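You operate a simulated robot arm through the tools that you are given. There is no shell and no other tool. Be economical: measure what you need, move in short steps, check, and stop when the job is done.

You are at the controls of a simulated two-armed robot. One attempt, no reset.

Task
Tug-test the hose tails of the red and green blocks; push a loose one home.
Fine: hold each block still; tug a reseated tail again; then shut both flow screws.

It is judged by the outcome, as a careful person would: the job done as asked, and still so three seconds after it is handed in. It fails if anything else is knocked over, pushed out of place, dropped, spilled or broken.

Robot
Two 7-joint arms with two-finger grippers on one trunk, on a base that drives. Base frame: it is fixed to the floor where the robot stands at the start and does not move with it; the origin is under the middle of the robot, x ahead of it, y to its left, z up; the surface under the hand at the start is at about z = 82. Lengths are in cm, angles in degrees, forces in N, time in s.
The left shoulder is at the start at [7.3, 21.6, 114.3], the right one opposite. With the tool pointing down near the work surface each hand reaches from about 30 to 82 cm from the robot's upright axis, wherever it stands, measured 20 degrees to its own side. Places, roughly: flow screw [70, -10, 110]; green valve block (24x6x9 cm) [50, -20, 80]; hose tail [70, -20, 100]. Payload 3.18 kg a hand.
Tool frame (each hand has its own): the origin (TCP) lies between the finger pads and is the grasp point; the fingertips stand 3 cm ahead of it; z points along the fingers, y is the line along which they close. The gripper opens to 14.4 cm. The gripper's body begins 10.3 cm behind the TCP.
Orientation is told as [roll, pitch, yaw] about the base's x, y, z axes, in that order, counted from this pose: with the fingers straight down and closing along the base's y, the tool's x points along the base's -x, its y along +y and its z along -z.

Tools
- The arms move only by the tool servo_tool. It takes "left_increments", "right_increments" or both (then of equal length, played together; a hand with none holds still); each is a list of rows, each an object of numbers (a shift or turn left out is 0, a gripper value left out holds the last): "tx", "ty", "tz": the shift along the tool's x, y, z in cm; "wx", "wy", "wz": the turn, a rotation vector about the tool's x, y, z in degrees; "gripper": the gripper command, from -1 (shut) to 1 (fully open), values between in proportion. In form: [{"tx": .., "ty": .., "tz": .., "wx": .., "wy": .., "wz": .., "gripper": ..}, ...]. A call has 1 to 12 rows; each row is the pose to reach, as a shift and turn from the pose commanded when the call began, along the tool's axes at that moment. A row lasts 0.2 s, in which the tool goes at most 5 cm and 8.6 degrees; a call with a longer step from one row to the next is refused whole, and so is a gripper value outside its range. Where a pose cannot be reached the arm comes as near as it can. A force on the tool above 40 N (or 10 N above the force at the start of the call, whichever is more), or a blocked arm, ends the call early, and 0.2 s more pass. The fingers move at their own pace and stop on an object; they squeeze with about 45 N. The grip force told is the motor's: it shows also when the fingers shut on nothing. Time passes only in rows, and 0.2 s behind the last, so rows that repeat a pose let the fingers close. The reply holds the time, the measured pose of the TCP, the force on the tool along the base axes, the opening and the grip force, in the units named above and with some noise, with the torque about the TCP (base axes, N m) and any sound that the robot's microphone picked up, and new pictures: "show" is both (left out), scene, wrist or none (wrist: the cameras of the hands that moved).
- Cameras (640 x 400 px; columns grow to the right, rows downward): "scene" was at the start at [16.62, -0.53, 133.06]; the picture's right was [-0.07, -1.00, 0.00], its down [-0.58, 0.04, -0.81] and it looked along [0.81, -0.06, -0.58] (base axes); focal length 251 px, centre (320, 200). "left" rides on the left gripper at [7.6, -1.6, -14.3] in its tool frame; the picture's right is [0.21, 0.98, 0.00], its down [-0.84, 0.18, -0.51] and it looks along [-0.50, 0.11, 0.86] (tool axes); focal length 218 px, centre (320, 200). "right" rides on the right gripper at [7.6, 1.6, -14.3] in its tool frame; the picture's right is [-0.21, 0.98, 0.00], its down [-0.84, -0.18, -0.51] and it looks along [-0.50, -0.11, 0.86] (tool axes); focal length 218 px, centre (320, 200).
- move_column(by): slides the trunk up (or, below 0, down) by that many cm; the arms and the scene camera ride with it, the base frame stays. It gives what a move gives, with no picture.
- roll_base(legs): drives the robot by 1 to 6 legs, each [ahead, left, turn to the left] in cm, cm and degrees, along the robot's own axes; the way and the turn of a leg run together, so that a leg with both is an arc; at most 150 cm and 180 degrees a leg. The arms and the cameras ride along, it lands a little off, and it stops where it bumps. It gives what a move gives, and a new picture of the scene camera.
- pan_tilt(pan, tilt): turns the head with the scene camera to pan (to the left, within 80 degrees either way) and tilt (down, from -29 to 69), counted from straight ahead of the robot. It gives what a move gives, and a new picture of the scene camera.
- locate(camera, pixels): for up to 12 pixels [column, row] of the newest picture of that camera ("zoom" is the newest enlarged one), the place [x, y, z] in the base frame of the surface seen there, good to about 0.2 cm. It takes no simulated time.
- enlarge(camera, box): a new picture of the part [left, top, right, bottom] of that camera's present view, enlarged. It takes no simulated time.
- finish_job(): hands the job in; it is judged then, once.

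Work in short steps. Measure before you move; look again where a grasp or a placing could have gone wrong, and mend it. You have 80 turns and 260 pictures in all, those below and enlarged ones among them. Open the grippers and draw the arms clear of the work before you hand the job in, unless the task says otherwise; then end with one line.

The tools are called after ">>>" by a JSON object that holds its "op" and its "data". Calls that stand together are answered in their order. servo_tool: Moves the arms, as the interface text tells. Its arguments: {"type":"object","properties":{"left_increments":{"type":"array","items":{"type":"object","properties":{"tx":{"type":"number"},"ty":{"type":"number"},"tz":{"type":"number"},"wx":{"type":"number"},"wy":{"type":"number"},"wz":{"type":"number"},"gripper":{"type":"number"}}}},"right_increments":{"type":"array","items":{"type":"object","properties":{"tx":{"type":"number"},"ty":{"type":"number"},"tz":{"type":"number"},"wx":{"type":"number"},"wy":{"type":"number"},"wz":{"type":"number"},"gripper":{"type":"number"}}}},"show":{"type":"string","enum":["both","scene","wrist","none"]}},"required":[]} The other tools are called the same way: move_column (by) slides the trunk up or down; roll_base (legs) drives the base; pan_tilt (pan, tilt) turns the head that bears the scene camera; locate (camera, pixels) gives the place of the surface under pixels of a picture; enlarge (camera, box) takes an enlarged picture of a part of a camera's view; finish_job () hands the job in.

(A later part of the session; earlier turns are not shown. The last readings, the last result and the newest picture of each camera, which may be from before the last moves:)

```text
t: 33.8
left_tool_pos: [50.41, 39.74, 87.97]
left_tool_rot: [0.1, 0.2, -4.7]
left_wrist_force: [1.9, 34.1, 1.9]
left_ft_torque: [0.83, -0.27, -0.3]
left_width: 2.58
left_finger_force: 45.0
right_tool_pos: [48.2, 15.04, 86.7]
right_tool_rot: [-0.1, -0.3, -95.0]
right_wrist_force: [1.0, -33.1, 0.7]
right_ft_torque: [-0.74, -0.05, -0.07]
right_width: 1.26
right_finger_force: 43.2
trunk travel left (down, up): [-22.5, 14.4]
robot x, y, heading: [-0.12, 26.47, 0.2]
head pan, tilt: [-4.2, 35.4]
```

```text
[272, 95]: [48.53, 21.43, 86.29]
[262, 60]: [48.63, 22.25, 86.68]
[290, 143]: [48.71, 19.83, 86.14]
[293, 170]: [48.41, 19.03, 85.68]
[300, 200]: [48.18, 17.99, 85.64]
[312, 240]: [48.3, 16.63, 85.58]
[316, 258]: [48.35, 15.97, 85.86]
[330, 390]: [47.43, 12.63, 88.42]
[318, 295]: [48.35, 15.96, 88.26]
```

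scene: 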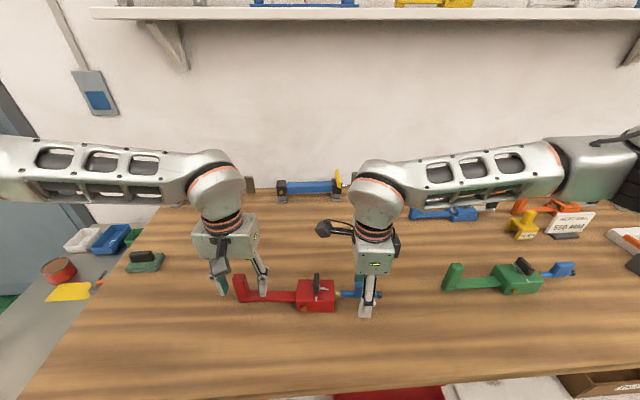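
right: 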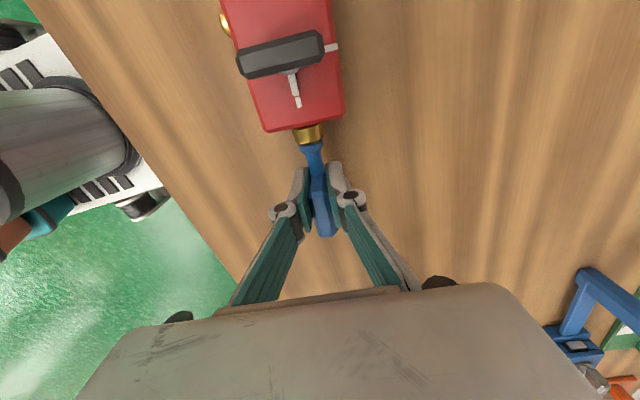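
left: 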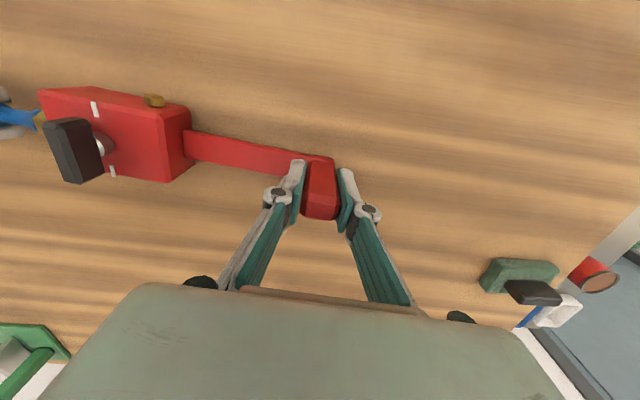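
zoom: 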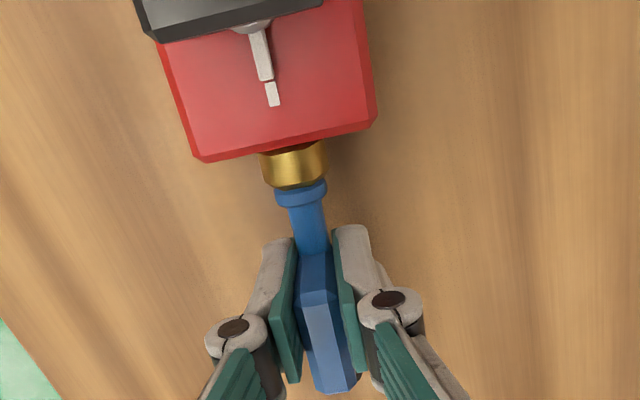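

The neck between flange and tab has shortened to green's length or less, against a hard stop. Now relax and tug again.

>>> {"op": "servo_tool", "data": {"right_increments": [{"tx": -0.2}, {"tx": -0.4}, {"tx": -0.5}, {"tx": -0.6}, {"tx": -0.7}, {"tx": -0.8}, {"tx": -0.9}, {"tx": -0.9}], "show": "wrist"}}

>>> {"op": "enlarge", "data": {"camera": "right", "box": [220, 60, 420, 240]}}

```text
t: 35.6
left_tool_pos: [50.32, 39.44, 88.03]
left_tool_rot: [-0.1, 0.0, -5.0]
left_wrist_force: [-1.2, -14.0, 1.0]
left_ft_torque: [-0.72, 0.04, 0.12]
left_width: 2.57
left_finger_force: 45.0
right_tool_pos: [48.24, 14.4, 86.87]
right_tool_rot: [0.1, 0.2, -94.6]
right_wrist_force: [0.8, 13.5, -1.3]
right_ft_torque: [-0.53, 0.02, -0.16]
right_width: 1.29
right_finger_force: 43.0
trunk travel left (down, up): [-22.5, 14.4]
robot x, y, heading: [-0.2, 26.08, 0.3]
head pan, tilt: [-4.2, 35.4]
```

right: 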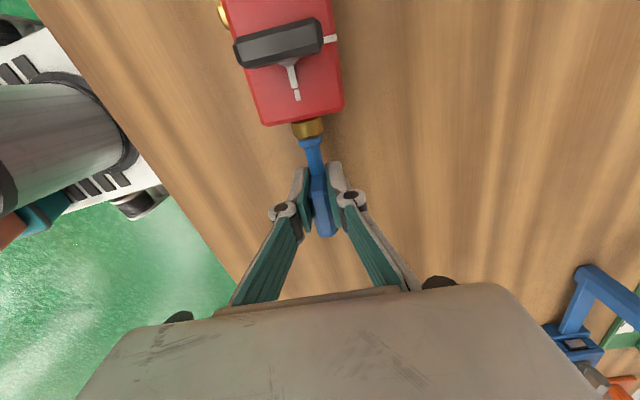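

```text
2.22 times, centred on (320, 150) of right
```

zoom: 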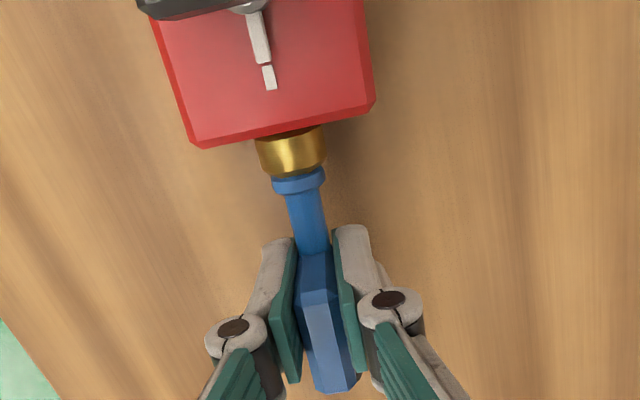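

It now resists 13.5 N. A slightly firmer pull to confirm it holds, then relax.

>>> {"op": "servo_tool", "data": {"right_increments": [{"tx": -0.1}, {"tx": -0.2}, {"tx": -0.3}, {"tx": -0.3}, {"tx": -0.3}], "show": "wrist"}}

>>> {"op": "enlarge", "data": {"camera": "right", "box": [220, 60, 420, 240]}}

```text
t: 36.8
left_tool_pos: [50.25, 39.53, 87.92]
left_tool_rot: [-0.2, 0.0, -4.9]
left_wrist_force: [-3.2, -33.3, -0.1]
left_ft_torque: [-0.73, 0.09, 0.08]
left_width: 2.56
left_finger_force: 45.1
right_tool_pos: [48.12, 14.16, 86.79]
right_tool_rot: [0.2, 0.1, -94.7]
right_wrist_force: [2.8, 32.7, 0.2]
right_ft_torque: [0.94, -0.07, -0.12]
right_width: 1.29
right_finger_force: 43.1
trunk travel left (down, up): [-22.5, 14.4]
robot x, y, heading: [-0.16, 26.25, 0.6]
head pan, tilt: [-4.2, 35.4]
```

right: 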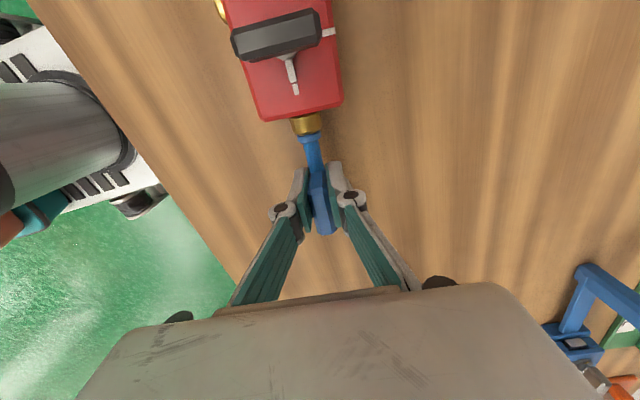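

```text
2.22 times, centred on (320, 150) of right
```

zoom: 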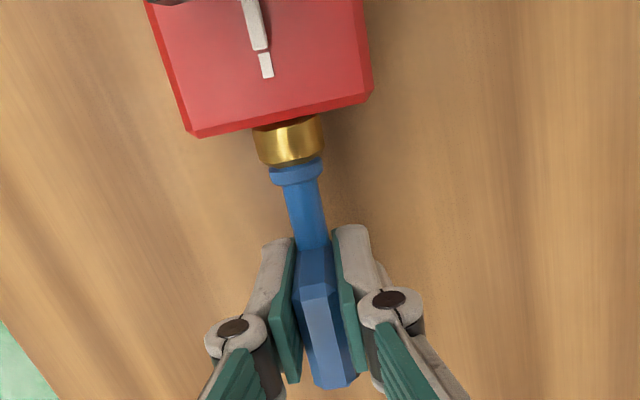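

The reseated tail holds 33 N. Relax, release the tab and lift the right hand.

>>> {"op": "servo_tool", "data": {"right_increments": [{"tx": 0.2}, {"tx": 0.4}, {"tx": 0.4, "gripper": 0}, {"tx": 0.4}, {"tx": 0.4}, {"tx": 0.4, "tz": -3}, {"tx": 0.4, "tz": -7}, {"tx": 0.4, "tz": -11}, {"tx": 0.4, "tz": -12}], "show": "none"}}

>>> {"op": "servo_tool", "data": {"left_increments": [{"gripper": 0}, {}, {"wy": -5}, {"wy": -12}, {"wy": -20}, {"wy": -27}, {"wy": -32, "tz": -0.2}, {"wy": -32, "tz": -0.2}, {"wy": -32, "tz": -0.2}], "right_increments": [{"wz": -8}, {"wz": -16}, {"wz": -24}, {"wz": -32}, {"wz": -40}, {"wz": -48}, {"wz": -56}, {"wz": -64}, {"wz": -70}]}}

```text
t: 38.8
left_tool_pos: [50.34, 39.6, 87.97]
left_tool_rot: [-0.1, 0.1, -4.9]
left_wrist_force: [0.2, 1.2, -0.2]
left_ft_torque: [-0.1, 0.16, 0.02]
left_width: 2.58
left_finger_force: 45.4
right_tool_pos: [48.16, 14.46, 98.91]
right_tool_rot: [0.0, -0.2, -94.9]
right_wrist_force: [0.9, 0.3, -0.5]
right_ft_torque: [0.0, -0.01, 0.01]
right_width: 7.21
right_finger_force: 0.1
trunk travel left (down, up): [-22.5, 14.4]
robot x, y, heading: [0.09, 25.92, 0.2]
head pan, tilt: [-4.2, 35.4]
```

```text
t: 40.8
left_tool_pos: [50.35, 39.5, 88.16]
left_tool_rot: [-0.1, -32.0, -4.8]
left_wrist_force: [-0.2, 0.0, 0.5]
left_ft_torque: [0.01, 0.0, 0.02]
left_width: 7.21
left_finger_force: 0.1
right_tool_pos: [48.15, 14.46, 98.89]
right_tool_rot: [0.0, -0.1, -24.7]
right_wrist_force: [0.0, 0.3, -0.5]
right_ft_torque: [0.04, -0.01, -0.02]
right_width: 7.21
right_finger_force: 0.0
trunk travel left (down, up): [-22.5, 14.4]
robot x, y, heading: [0.05, 26.05, 0.3]
head pan, tilt: [-4.2, 35.4]
```

scene: 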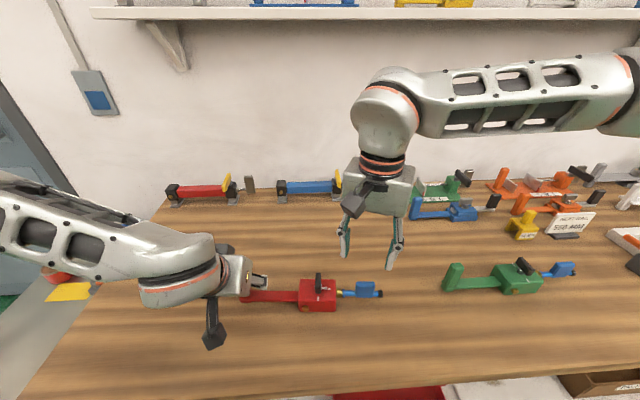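
right: 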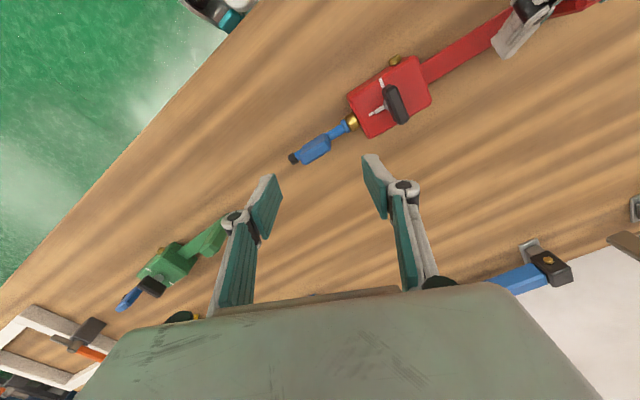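
left: 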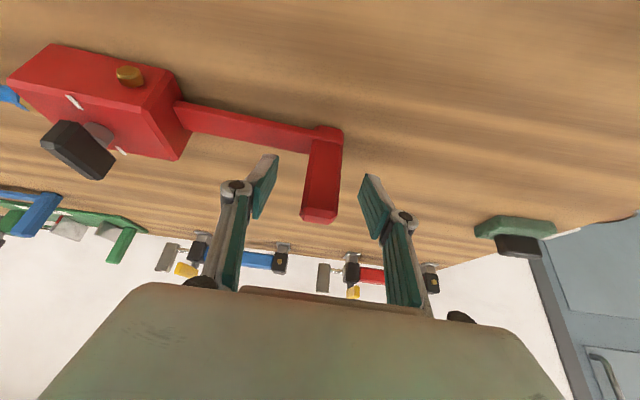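

The left hand is leaned back nicely out of the way. I'll close it on the post, and zoom on the red knob to measure it.

>>> {"op": "servo_tool", "data": {"left_increments": [{"gripper": -1}, {}, {}, {}], "right_increments": [{"wz": -8}, {"wz": -16}, {"wz": -20}, {"wz": -20}], "show": "wrist"}}

>>> {"op": "enlarge", "data": {"camera": "scene", "box": [285, 265, 355, 320]}}

```text
t: 41.8
left_tool_pos: [50.24, 39.55, 88.15]
left_tool_rot: [-0.2, -32.1, -4.9]
left_wrist_force: [1.1, 1.6, 0.1]
left_ft_torque: [0.05, -0.11, 0.02]
left_width: 2.55
left_finger_force: 44.7
right_tool_pos: [48.22, 14.44, 98.69]
right_tool_rot: [0.0, 0.0, -4.8]
right_wrist_force: [0.4, -0.2, 0.3]
right_ft_torque: [0.03, -0.01, 0.01]
right_width: 7.2
right_finger_force: 0.0
trunk travel left (down, up): [-22.5, 14.4]
robot x, y, heading: [-0.44, 26.38, 0.2]
head pan, tilt: [-4.2, 35.4]
```

right: 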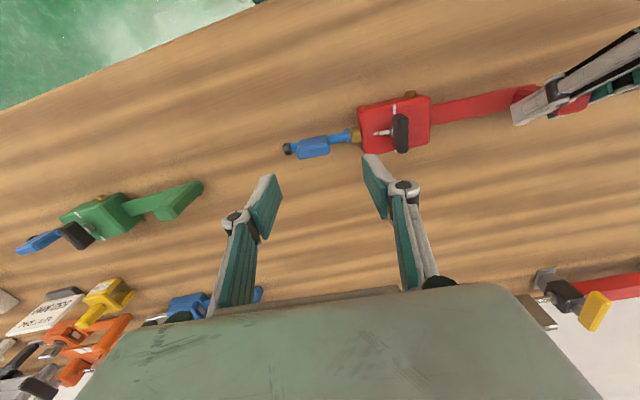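
left: 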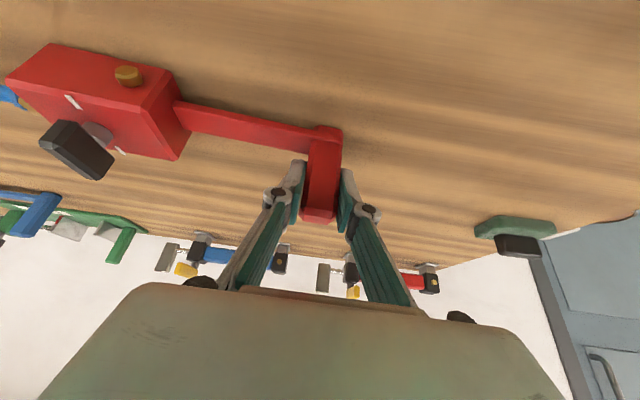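

```text
7.27 times, centred on (320, 292) of scene
```

zoom: 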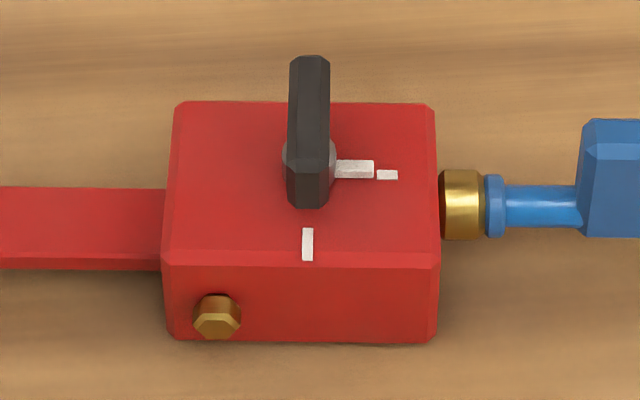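

>>> {"op": "locate", "data": {"camera": "zoom", "pixels": [[310, 60], [294, 110], [326, 110], [310, 155], [310, 190], [350, 163], [388, 175], [307, 235], [307, 255], [290, 160], [200, 110], [420, 115]]}}

```text
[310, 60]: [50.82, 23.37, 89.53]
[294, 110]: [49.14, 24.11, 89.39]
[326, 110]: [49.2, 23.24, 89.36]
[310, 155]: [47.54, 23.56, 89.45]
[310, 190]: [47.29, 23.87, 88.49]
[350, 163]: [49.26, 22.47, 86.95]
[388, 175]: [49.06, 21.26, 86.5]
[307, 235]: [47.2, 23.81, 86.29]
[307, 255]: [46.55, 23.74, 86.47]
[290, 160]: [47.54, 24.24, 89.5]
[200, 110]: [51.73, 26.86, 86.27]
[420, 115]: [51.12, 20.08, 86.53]
```

Knob bar centre is (49.1,23.65), top 89.5. Move the right hand over it and descend to z 90.2 with the fingers open to 5 cm.

>>> {"op": "servo_tool", "data": {"right_increments": [{"ty": 3, "gripper": -0.3}, {"tx": -0.1, "ty": 6}, {"tx": -0.13, "ty": 8.5}, {"tx": -0.13, "ty": 9.24}, {"tx": -0.13, "ty": 9.24, "tz": 2}, {"tx": -0.13, "ty": 9.24, "tz": 4}, {"tx": -0.13, "ty": 9.24, "tz": 6}, {"tx": -0.13, "ty": 9.24, "tz": 6}]}}

```text
t: 43.6
left_tool_pos: [50.36, 39.64, 88.24]
left_tool_rot: [-0.1, -32.0, -4.8]
left_wrist_force: [-1.3, -1.4, 0.0]
left_ft_torque: [-0.05, -0.06, -0.06]
left_width: 2.57
left_finger_force: 45.3
right_tool_pos: [49.08, 23.51, 92.65]
right_tool_rot: [0.0, 0.0, -4.8]
right_wrist_force: [-0.6, -0.8, 0.1]
right_ft_torque: [-0.04, -0.02, 0.0]
right_width: 5.04
right_finger_force: 0.1
trunk travel left (down, up): [-22.5, 14.4]
robot x, y, heading: [-0.21, 25.93, 0.2]
head pan, tilt: [-4.2, 35.4]
```

scene: 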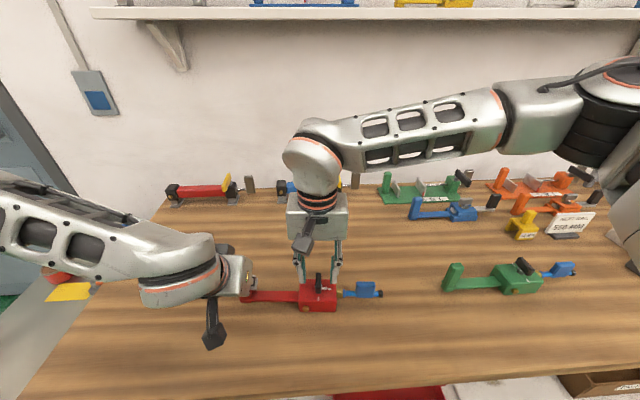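
right: 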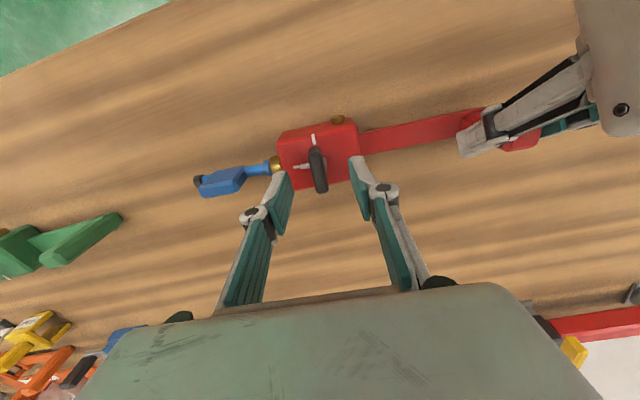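

The bar is centred between the fingers. Descend 2.3 cm and close.

>>> {"op": "servo_tool", "data": {"right_increments": [{"ty": 0.1, "tz": 1.2}, {"ty": 0.1, "tz": 2.3}, {"ty": 0.1, "tz": 2.3}, {"ty": 0.1, "tz": 2.3, "gripper": -1}, {"ty": 0.1, "tz": 2.3}, {"ty": 0.1, "tz": 2.3}, {"ty": 0.1, "tz": 2.3}]}}

>>> {"op": "enlarge", "data": {"camera": "scene", "box": [285, 255, 355, 315]}}

```text
t: 45.2
left_tool_pos: [50.48, 39.62, 88.3]
left_tool_rot: [0.0, -32.0, -4.7]
left_wrist_force: [-0.2, 13.2, 4.3]
left_ft_torque: [0.39, 0.24, -0.07]
left_width: 2.58
left_finger_force: 44.5
right_tool_pos: [49.03, 23.65, 90.49]
right_tool_rot: [-0.1, 0.1, -4.9]
right_wrist_force: [-0.4, -14.8, -0.1]
right_ft_torque: [-0.42, -0.28, 0.02]
right_width: 1.18
right_finger_force: 41.7
trunk travel left (down, up): [-22.5, 14.4]
robot x, y, heading: [0.07, 25.91, 0.3]
head pan, tilt: [-4.2, 35.4]
```

scene: 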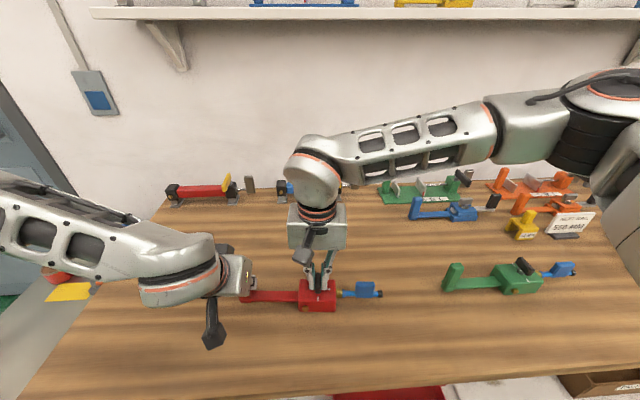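
right: 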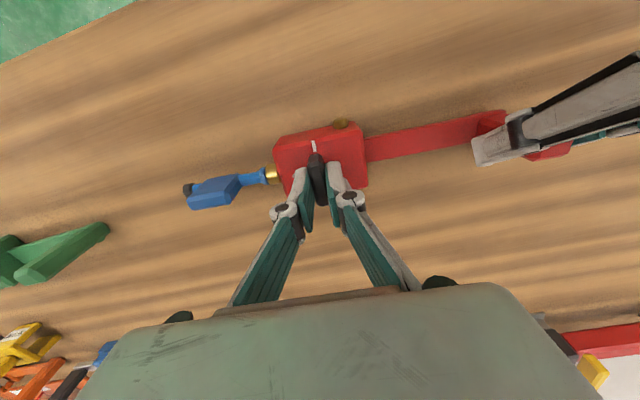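

```text
6.67 times, centred on (320, 285) of scene
```

zoom: 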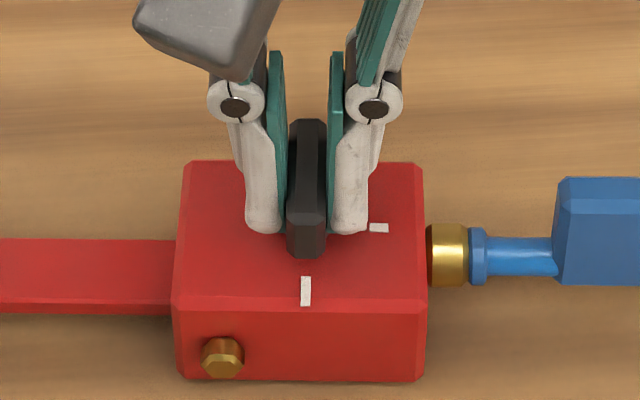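

Gripped, with a 15 N side load; ease it by -0.35 in tool y, then start turning clockwise (yaw decreasing, wz+) 30° and check.

>>> {"op": "servo_tool", "data": {"right_increments": [{"ty": -0.2}, {"ty": -0.35}, {"ty": -0.35, "wz": 5}, {"ty": -0.35, "wz": 10}, {"ty": -0.35, "wz": 15}, {"ty": -0.35, "wz": 20}, {"ty": -0.35, "wz": 25}, {"ty": -0.35, "wz": 30}, {"ty": -0.35, "wz": 30}]}}

>>> {"op": "enlarge", "data": {"camera": "scene", "box": [285, 255, 355, 315]}}

```text
t: 47.2
left_tool_pos: [50.26, 39.5, 88.2]
left_tool_rot: [-0.1, -32.0, -4.9]
left_wrist_force: [1.9, -6.4, 0.2]
left_ft_torque: [-0.33, -0.14, 0.27]
left_width: 2.56
left_finger_force: 45.3
right_tool_pos: [49.12, 23.32, 90.43]
right_tool_rot: [0.0, 0.0, -34.9]
right_wrist_force: [-1.9, 6.8, 0.6]
right_ft_torque: [0.25, 0.21, -0.02]
right_width: 1.15
right_finger_force: 41.9
trunk travel left (down, up): [-22.5, 14.4]
robot x, y, heading: [-0.09, 25.94, 0.3]
head pan, tilt: [-4.2, 35.4]
```

scene: 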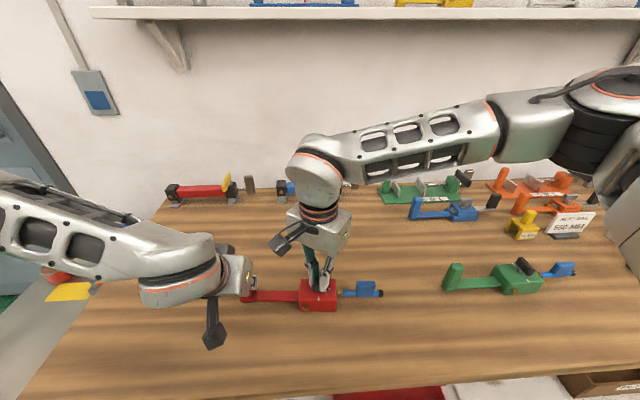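
right: 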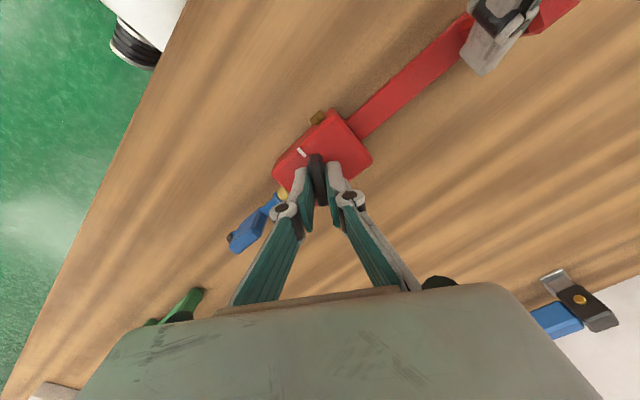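

```text
6.67 times, centred on (320, 285) of scene
```

zoom: 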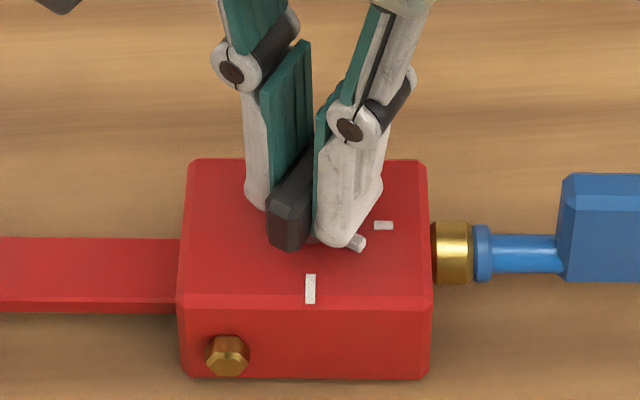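

Turns freely clockwise, the pointer following toward the near tick. Continue 60° more to the stop.

>>> {"op": "servo_tool", "data": {"right_increments": [{"tx": 0.09, "ty": 0.12, "wz": 6}, {"tx": 0.09, "ty": 0.12, "wz": 12}, {"tx": 0.09, "ty": 0.12, "wz": 18}, {"tx": 0.09, "ty": 0.12, "wz": 24}, {"tx": 0.09, "ty": 0.12, "wz": 30}, {"tx": 0.09, "ty": 0.12, "wz": 36}, {"tx": 0.09, "ty": 0.12, "wz": 42}, {"tx": 0.09, "ty": 0.12, "wz": 48}, {"tx": 0.09, "ty": 0.12, "wz": 54}, {"tx": 0.09, "ty": 0.12, "wz": 60}, {"tx": 0.09, "ty": 0.12, "wz": 60}]}}

>>> {"op": "enlarge", "data": {"camera": "scene", "box": [285, 255, 355, 315]}}

```text
t: 49.6
left_tool_pos: [50.38, 39.66, 88.31]
left_tool_rot: [0.0, -31.9, -4.7]
left_wrist_force: [2.2, 8.5, 3.8]
left_ft_torque: [0.23, -0.02, 0.34]
left_width: 2.57
left_finger_force: 45.7
right_tool_pos: [49.03, 23.37, 90.49]
right_tool_rot: [-0.1, -0.1, -95.1]
right_wrist_force: [-3.3, -10.0, 0.0]
right_ft_torque: [-0.25, 0.09, 0.13]
right_width: 1.14
right_finger_force: 42.0
trunk travel left (down, up): [-22.5, 14.4]
robot x, y, heading: [-0.02, 26.15, 0.4]
head pan, tilt: [-4.2, 35.4]
```

scene: 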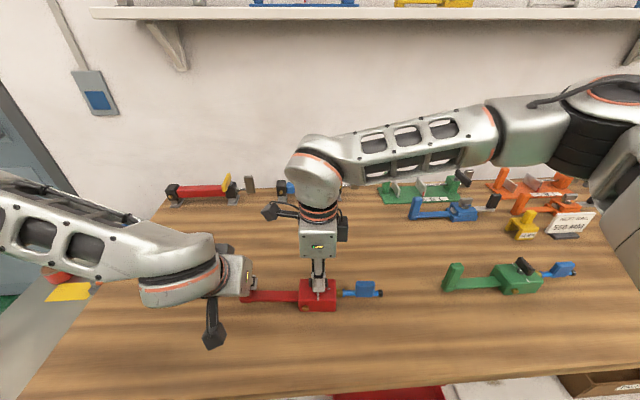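
right: 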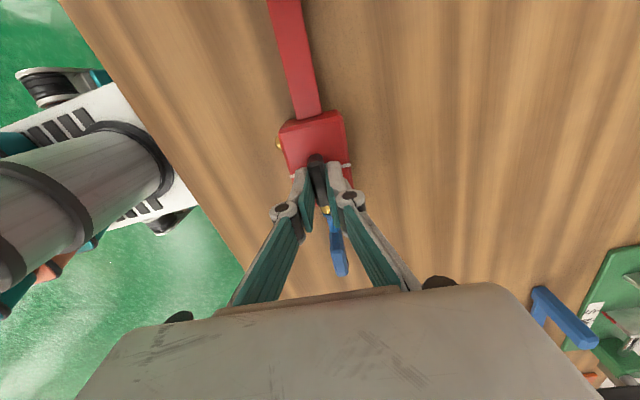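

```text
6.67 times, centred on (320, 285) of scene
```

zoom: 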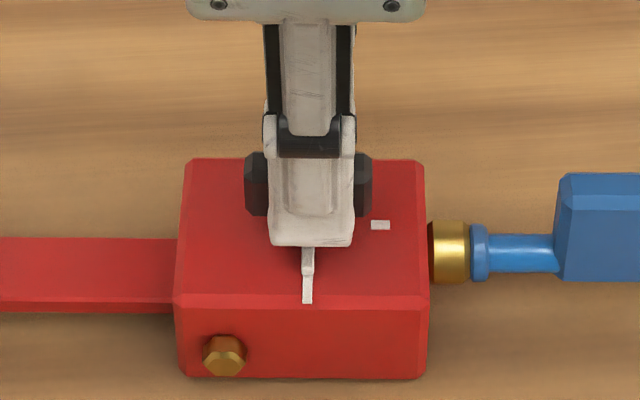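

The pointer now sits on the near tick. I'll feel for the stop with 6° more (easing the -y load a little).

>>> {"op": "servo_tool", "data": {"right_increments": [{"tx": -0.1, "wz": 2}, {"tx": -0.2, "wz": 4}, {"tx": -0.2, "wz": 6}, {"tx": -0.2, "wz": 6}], "show": "none"}}

>>> {"op": "enlarge", "data": {"camera": "scene", "box": [285, 255, 355, 315]}}

```text
t: 50.6
left_tool_pos: [50.32, 39.46, 88.25]
left_tool_rot: [-0.2, -32.1, -4.8]
left_wrist_force: [8.2, -2.2, -0.1]
left_ft_torque: [0.0, 0.01, 0.24]
left_width: 2.55
left_finger_force: 44.8
right_tool_pos: [49.04, 23.41, 90.42]
right_tool_rot: [-0.1, 0.0, -100.7]
right_wrist_force: [-8.3, 1.6, -0.7]
right_ft_torque: [0.12, 0.19, 1.21]
right_width: 1.34
right_finger_force: 43.2
trunk travel left (down, up): [-22.5, 14.4]
robot x, y, heading: [-0.42, 25.39, 0.4]
head pan, tilt: [-4.2, 35.4]
```

```text
6.67 times, centred on (320, 285) of scene
```

zoom: 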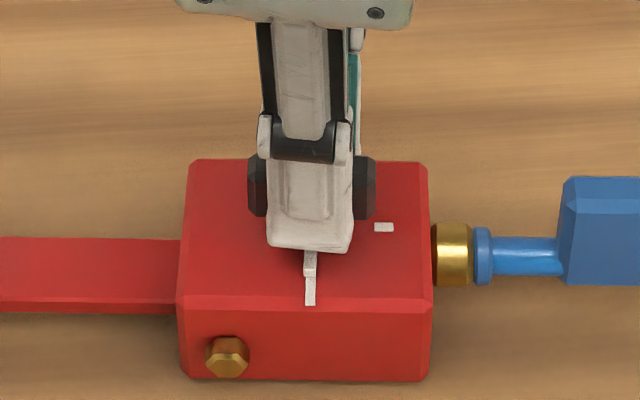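

Torque rises to 1.2 N m at the tick: a hard stop, red is shut. Unload the turn, open and lift straight up.

>>> {"op": "servo_tool", "data": {"right_increments": [{"wz": -3}, {"wz": -5.5}, {"wz": -5.5, "gripper": -0.5}, {"wz": -5.5}, {"wz": -5.5}, {"wz": -5.5, "tz": -3}, {"wz": -5.5, "tz": -7}, {"wz": -5.5, "tz": -11}, {"wz": -5.5, "tz": -11}], "show": "none"}}

>>> {"op": "servo_tool", "data": {"left_increments": [{"gripper": 0}, {}, {}, {"tz": -3}, {"tz": -7}, {"tz": -11}, {"tz": -14, "wy": 8}, {"tz": -14, "wy": 16}, {"tz": -14, "wy": 24}, {"tz": -14, "wy": 32}], "right_increments": [{"wz": -8}, {"wz": -16}, {"wz": -24}, {"wz": -32}, {"wz": -40}, {"wz": -48}, {"wz": -56}, {"wz": -64}, {"wz": -72}, {"wz": -72}]}}

>>> {"op": "enlarge", "data": {"camera": "scene", "box": [220, 240, 400, 340]}}

```text
t: 52.6
left_tool_pos: [50.36, 39.52, 88.22]
left_tool_rot: [-0.1, -32.1, -4.8]
left_wrist_force: [-3.0, 0.5, -0.3]
left_ft_torque: [-0.01, -0.07, -0.18]
left_width: 2.55
left_finger_force: 45.1
right_tool_pos: [49.03, 23.4, 101.58]
right_tool_rot: [0.0, 0.0, -95.3]
right_wrist_force: [-0.1, 0.0, -0.6]
right_ft_torque: [0.0, 0.03, -0.01]
right_width: 3.6
right_finger_force: 0.0
trunk travel left (down, up): [-22.5, 14.4]
robot x, y, heading: [0.2, 26.32, 0.2]
head pan, tilt: [-4.2, 35.4]
```

```text
t: 54.8
left_tool_pos: [42.92, 40.24, 100.09]
left_tool_rot: [-0.1, 0.2, -4.9]
left_wrist_force: [0.1, -0.4, 0.2]
left_ft_torque: [-0.03, 0.0, -0.01]
left_width: 7.23
left_finger_force: 0.1
right_tool_pos: [49.05, 23.17, 101.42]
right_tool_rot: [0.0, 0.0, -23.3]
right_wrist_force: [0.0, -0.7, -1.2]
right_ft_torque: [0.0, 0.01, 0.01]
right_width: 3.59
right_finger_force: 0.1
trunk travel left (down, up): [-22.5, 14.4]
robot x, y, heading: [-0.39, 25.96, 0.3]
head pan, tilt: [-4.2, 35.4]
```

scene: 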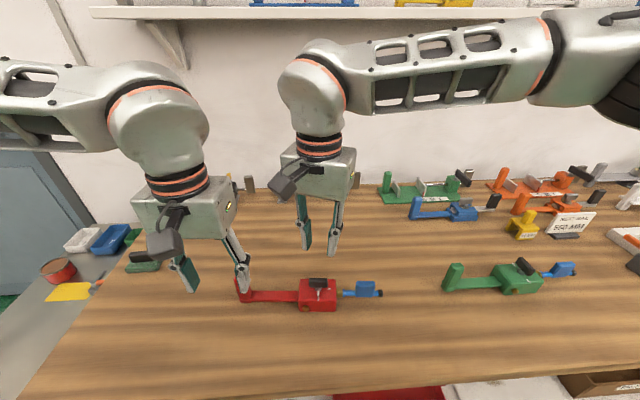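
right: 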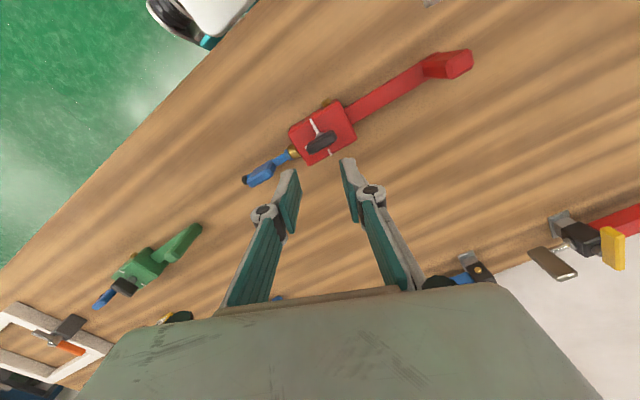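
left: 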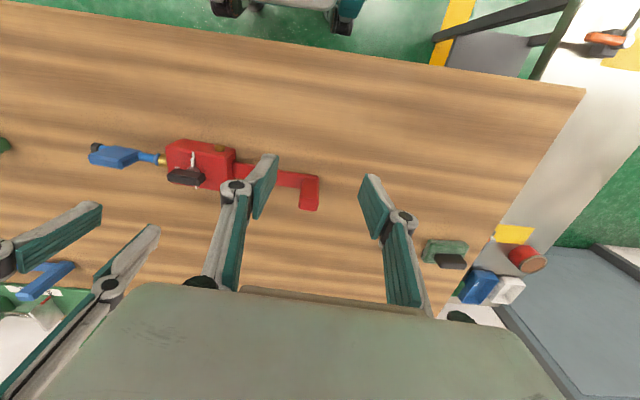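

```text
3.56 times, centred on (310, 290) of scene
```

zoom: 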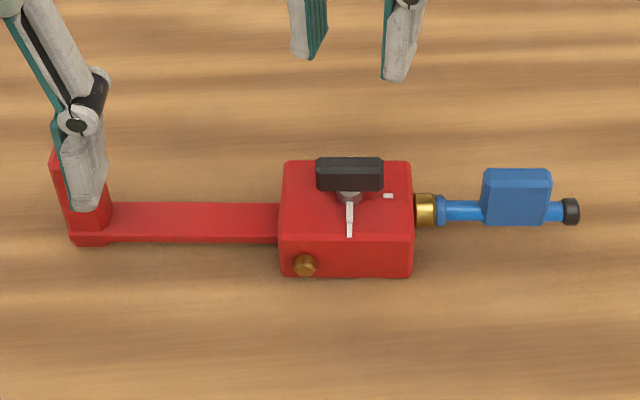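

Red is done (pointer on the near tick, tail flush). Drive back right to green.

>>> {"op": "roll_base", "data": {"legs": [[0, -44.2, 0]]}}

>>> {"op": "enlarge", "data": {"camera": "scene", "box": [230, 240, 390, 340]}}

```text
t: 59.2
left_tool_pos: [43.22, -3.77, 100.1]
left_tool_rot: [-0.1, 0.0, -4.8]
left_wrist_force: [-0.7, 0.3, -0.8]
left_ft_torque: [0.03, 0.0, 0.02]
left_width: 7.2
left_finger_force: 0.1
right_tool_pos: [49.23, -20.77, 101.46]
right_tool_rot: [0.1, -0.1, -23.3]
right_wrist_force: [0.6, -0.7, -0.5]
right_ft_torque: [0.01, 0.0, -0.01]
right_width: 3.63
right_finger_force: 0.1
trunk travel left (down, up): [-22.5, 14.4]
robot x, y, heading: [0.24, -18.21, 0.0]
head pan, tilt: [-4.2, 35.4]
```

scene: 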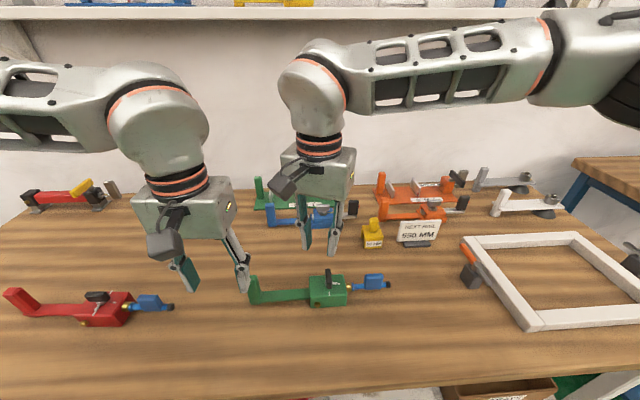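

```text
4.00 times, centred on (310, 290) of scene
```

zoom: 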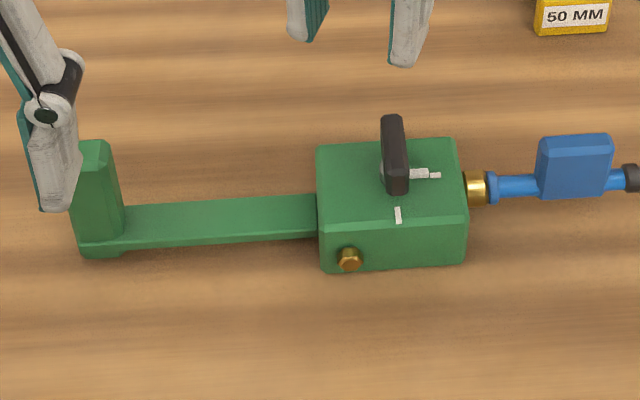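

>>> {"op": "locate", "data": {"camera": "zoom", "pixels": [[391, 118], [383, 145], [402, 145], [397, 173], [397, 185], [420, 173], [435, 175], [398, 215], [110, 165], [100, 150], [330, 150], [450, 148]]}}

```text
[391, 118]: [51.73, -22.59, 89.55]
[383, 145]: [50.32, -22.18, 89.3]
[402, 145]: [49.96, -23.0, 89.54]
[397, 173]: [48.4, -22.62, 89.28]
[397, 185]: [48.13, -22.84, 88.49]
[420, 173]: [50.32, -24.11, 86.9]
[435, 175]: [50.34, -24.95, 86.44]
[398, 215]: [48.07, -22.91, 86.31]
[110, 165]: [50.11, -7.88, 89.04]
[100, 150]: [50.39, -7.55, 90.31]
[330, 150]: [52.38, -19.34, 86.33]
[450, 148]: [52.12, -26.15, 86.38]
```

Knob bar centre (50.05,-22.6); post unchanged at (50,-6.75). Turn the right hand over the knob, and lean the left hand behind the post.

>>> {"op": "servo_tool", "data": {"right_increments": [{"tx": -0.5, "ty": -0.5, "wz": -8, "gripper": -0.3}, {"tx": -1, "ty": -1, "wz": -16}, {"tx": -1.48, "ty": -1.36, "wz": -23.3}, {"tx": -1.48, "ty": -1.36, "wz": -23.3}, {"tx": -1.48, "ty": -1.36, "wz": -23.3, "tz": 2}, {"tx": -1.48, "ty": -1.36, "wz": -23.3, "tz": 4}, {"tx": -1.48, "ty": -1.36, "wz": -23.3, "tz": 6}, {"tx": -1.48, "ty": -1.36, "wz": -23.3, "tz": 8.2}, {"tx": -1.48, "ty": -1.36, "wz": -23.3, "tz": 8.2}], "left_increments": [{}, {}, {}, {"tx": -0.2, "ty": -1, "tz": 0.4, "wx": -0.3, "wy": -8, "wz": -1.2}, {"tx": -0.4, "ty": -2, "tz": 0.8, "wx": -0.6, "wy": -16, "wz": -2.4}, {"tx": -0.65, "ty": -2.94, "tz": 1.3, "wx": -1, "wy": -24, "wz": -3.6}, {"tx": -0.65, "ty": -2.94, "tz": 1.7, "wx": -1.34, "wy": -32, "wz": -4.8}, {"tx": -0.65, "ty": -2.94, "tz": 1.7, "wx": -1.34, "wy": -32, "wz": -4.8}, {"tx": -0.65, "ty": -2.94, "tz": 1.7, "wx": -1.34, "wy": -32, "wz": -4.8}]}}

```text
t: 61.2
left_tool_pos: [43.49, -6.76, 98.38]
left_tool_rot: [-0.1, -32.1, 0.3]
left_wrist_force: [-0.1, -0.4, -0.4]
left_ft_torque: [-0.01, 0.03, 0.0]
left_width: 7.2
left_finger_force: 0.0
right_tool_pos: [49.99, -22.6, 93.33]
right_tool_rot: [0.0, 0.0, 0.0]
right_wrist_force: [-1.5, -0.4, -0.9]
right_ft_torque: [-0.01, -0.01, 0.01]
right_width: 5.05
right_finger_force: 0.0
trunk travel left (down, up): [-22.5, 14.4]
robot x, y, heading: [-0.05, -18.04, 0.5]
head pan, tilt: [-4.2, 35.4]
```

scene: 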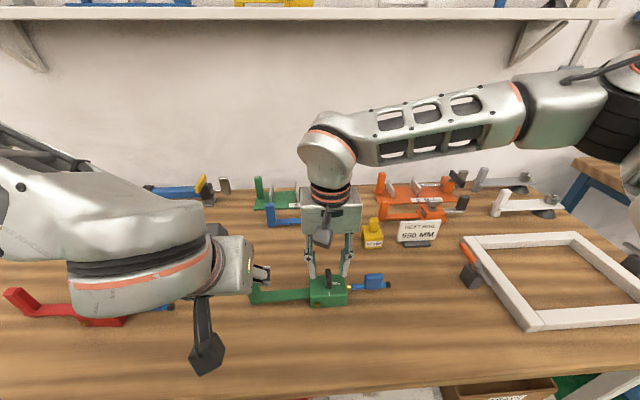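
right: 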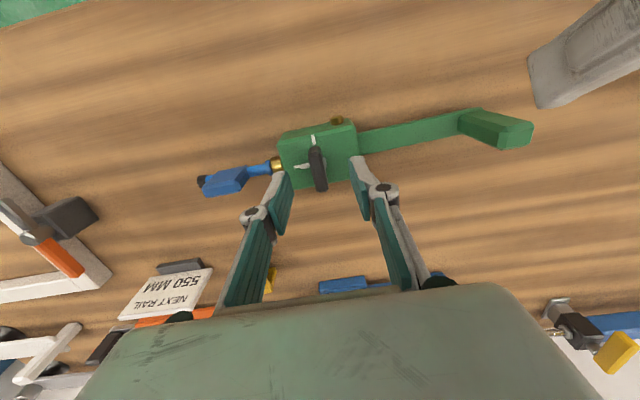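
left: 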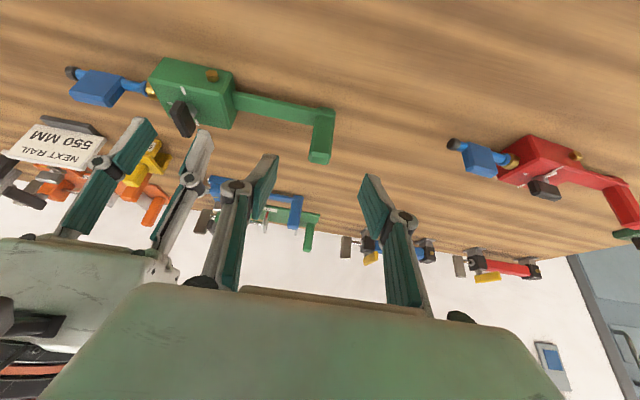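

Clear between the hands. Advance the left 12 cm along its axis to straddle the post and close.

>>> {"op": "servo_tool", "data": {"left_increments": [{"tz": 2}, {"tz": 4}, {"tz": 6}, {"tz": 8}, {"tz": 10}, {"tz": 12}, {"tz": 12}, {"tz": 12, "gripper": -1}, {"tz": 12}, {"tz": 12}, {"tz": 12}]}}

```text
t: 63.6
left_tool_pos: [50.01, -6.81, 88.28]
left_tool_rot: [0.0, -32.0, 0.3]
left_wrist_force: [-0.1, 2.4, -0.1]
left_ft_torque: [0.12, -0.17, 0.12]
left_width: 2.54
left_finger_force: 45.3
right_tool_pos: [50.07, -22.7, 93.33]
right_tool_rot: [-0.1, -0.1, 0.0]
right_wrist_force: [-1.1, -0.4, 1.3]
right_ft_torque: [-0.03, 0.01, 0.02]
right_width: 5.04
right_finger_force: 0.0
trunk travel left (down, up): [-22.5, 14.4]
robot x, y, heading: [0.1, -17.92, 0.2]
head pan, tilt: [-4.2, 35.4]
```

scene: 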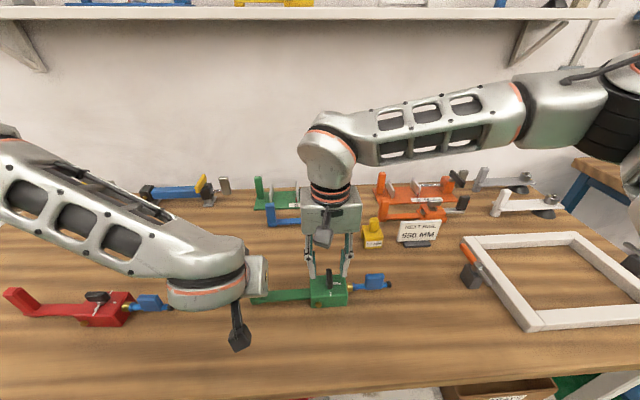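
left: 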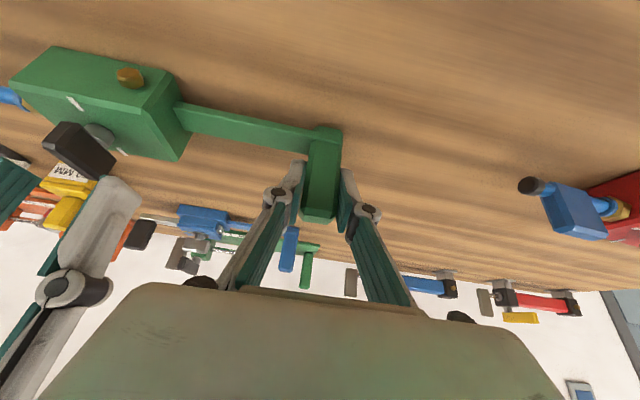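

Post held. Lower the right hand 3 cm to z≈90.4 and close on the knob bar.

>>> {"op": "servo_tool", "data": {"right_increments": [{"tz": 1.5}, {"tz": 2.9}, {"tz": 2.9}, {"tz": 2.9, "gripper": -1}, {"tz": 2.9}, {"tz": 2.9}, {"tz": 2.9}], "show": "wrist"}}

>>> {"op": "enlarge", "data": {"camera": "scene", "box": [290, 255, 360, 315]}}

```text
t: 65.2
left_tool_pos: [49.89, -6.75, 88.24]
left_tool_rot: [0.0, -31.8, 0.3]
left_wrist_force: [-1.0, 25.3, 5.6]
left_ft_torque: [0.59, 0.14, -0.08]
left_width: 2.56
left_finger_force: 44.7
right_tool_pos: [50.1, -22.86, 90.46]
right_tool_rot: [-0.2, 0.1, -0.2]
right_wrist_force: [0.4, -28.1, 0.4]
right_ft_torque: [-0.8, -0.16, 0.0]
right_width: 1.13
right_finger_force: 41.6
trunk travel left (down, up): [-22.5, 14.4]
robot x, y, heading: [0.28, -18.14, 0.3]
head pan, tilt: [-4.2, 35.4]
```

right: 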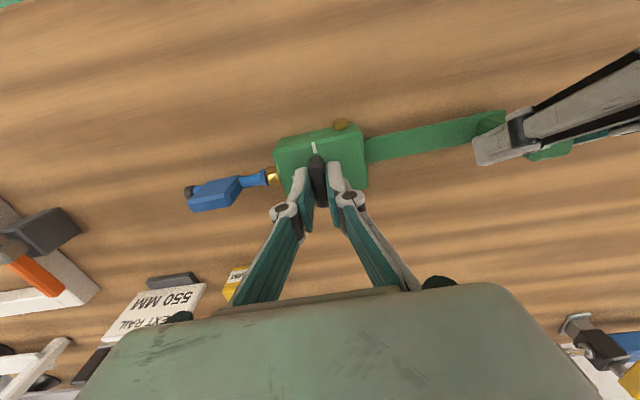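

```text
6.67 times, centred on (325, 285) of scene
```

zoom: 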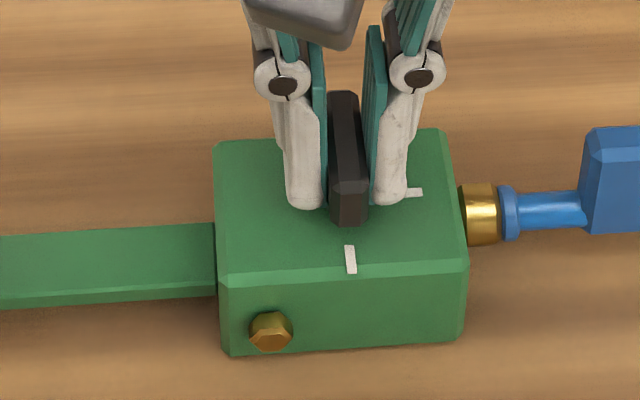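

Side load 28 N: ease by ty -0.42, then turn clockwise the first 36°.

>>> {"op": "servo_tool", "data": {"right_increments": [{"ty": -0.2}, {"ty": -0.42}, {"ty": -0.42, "wz": 6}, {"ty": -0.42, "wz": 12}, {"ty": -0.42, "wz": 18}, {"ty": -0.42, "wz": 24}, {"ty": -0.42, "wz": 30}, {"ty": -0.42, "wz": 36}, {"ty": -0.42, "wz": 36}], "show": "scene"}}

```text
t: 67.2
left_tool_pos: [50.02, -6.86, 88.24]
left_tool_rot: [-0.3, -31.9, 0.1]
left_wrist_force: [1.7, 4.9, 0.2]
left_ft_torque: [0.17, -0.41, 0.37]
left_width: 2.59
left_finger_force: 45.5
right_tool_pos: [50.11, -23.13, 90.45]
right_tool_rot: [0.0, 0.0, -36.1]
right_wrist_force: [-1.9, -5.3, -0.5]
right_ft_torque: [0.14, 0.47, 0.0]
right_width: 1.16
right_finger_force: 41.5
trunk travel left (down, up): [-22.5, 14.4]
robot x, y, heading: [0.13, -17.61, 0.7]
head pan, tilt: [-4.2, 35.4]
```

scene: 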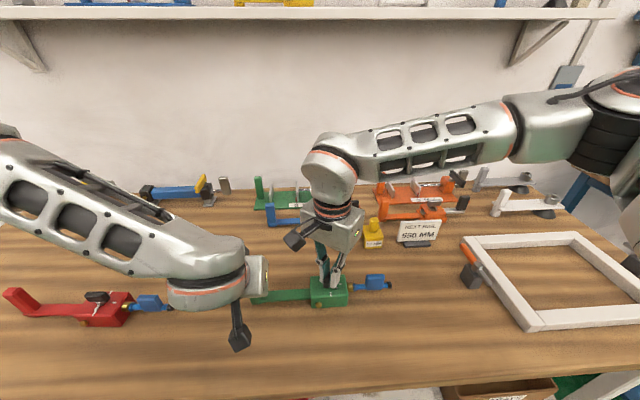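

Load is small. Continue 56° more, just to past the near tick, to feel the stop.

>>> {"op": "servo_tool", "data": {"right_increments": [{"wz": 6}, {"wz": 12}, {"wz": 18}, {"wz": 24}, {"wz": 30}, {"wz": 36}, {"wz": 42}, {"wz": 48}, {"wz": 54}, {"wz": 57}, {"wz": 59}, {"wz": 59}]}}

>>> {"op": "enlarge", "data": {"camera": "scene", "box": [290, 255, 360, 315]}}

```text
t: 69.8
left_tool_pos: [49.91, -6.86, 88.28]
left_tool_rot: [-0.2, -31.9, 0.2]
left_wrist_force: [6.9, -4.2, 0.3]
left_ft_torque: [0.09, 0.03, -0.04]
left_width: 2.56
left_finger_force: 45.1
right_tool_pos: [50.07, -22.99, 90.43]
right_tool_rot: [-0.2, 0.0, -95.0]
right_wrist_force: [-7.0, 3.9, -0.5]
right_ft_torque: [0.44, 0.16, 1.12]
right_width: 1.27
right_finger_force: 42.5
trunk travel left (down, up): [-22.5, 14.4]
robot x, y, heading: [-0.03, -18.32, 0.3]
head pan, tilt: [-4.2, 35.4]
```

scene: 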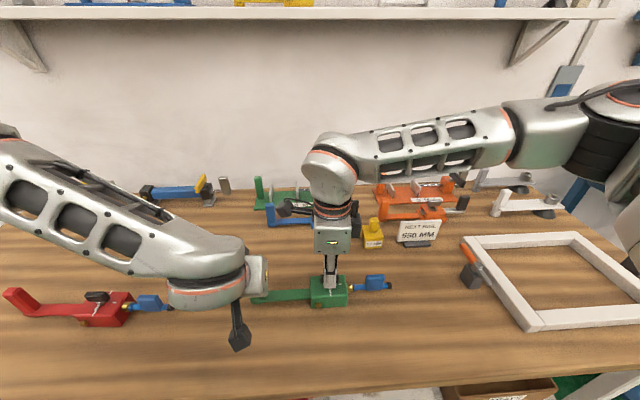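
right: 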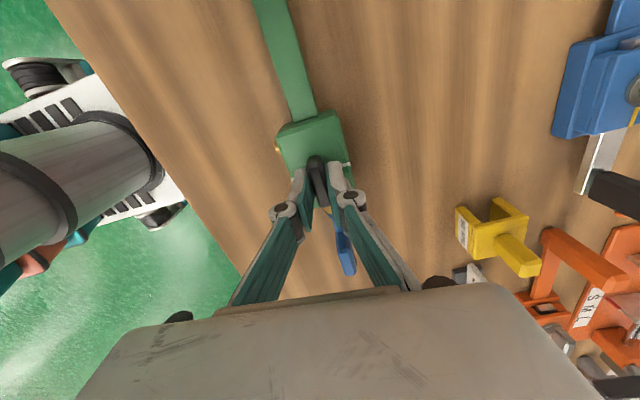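

```text
6.67 times, centred on (325, 285) of scene
```

zoom: 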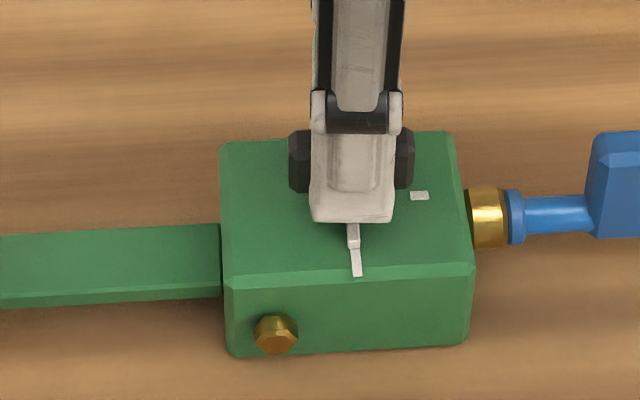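

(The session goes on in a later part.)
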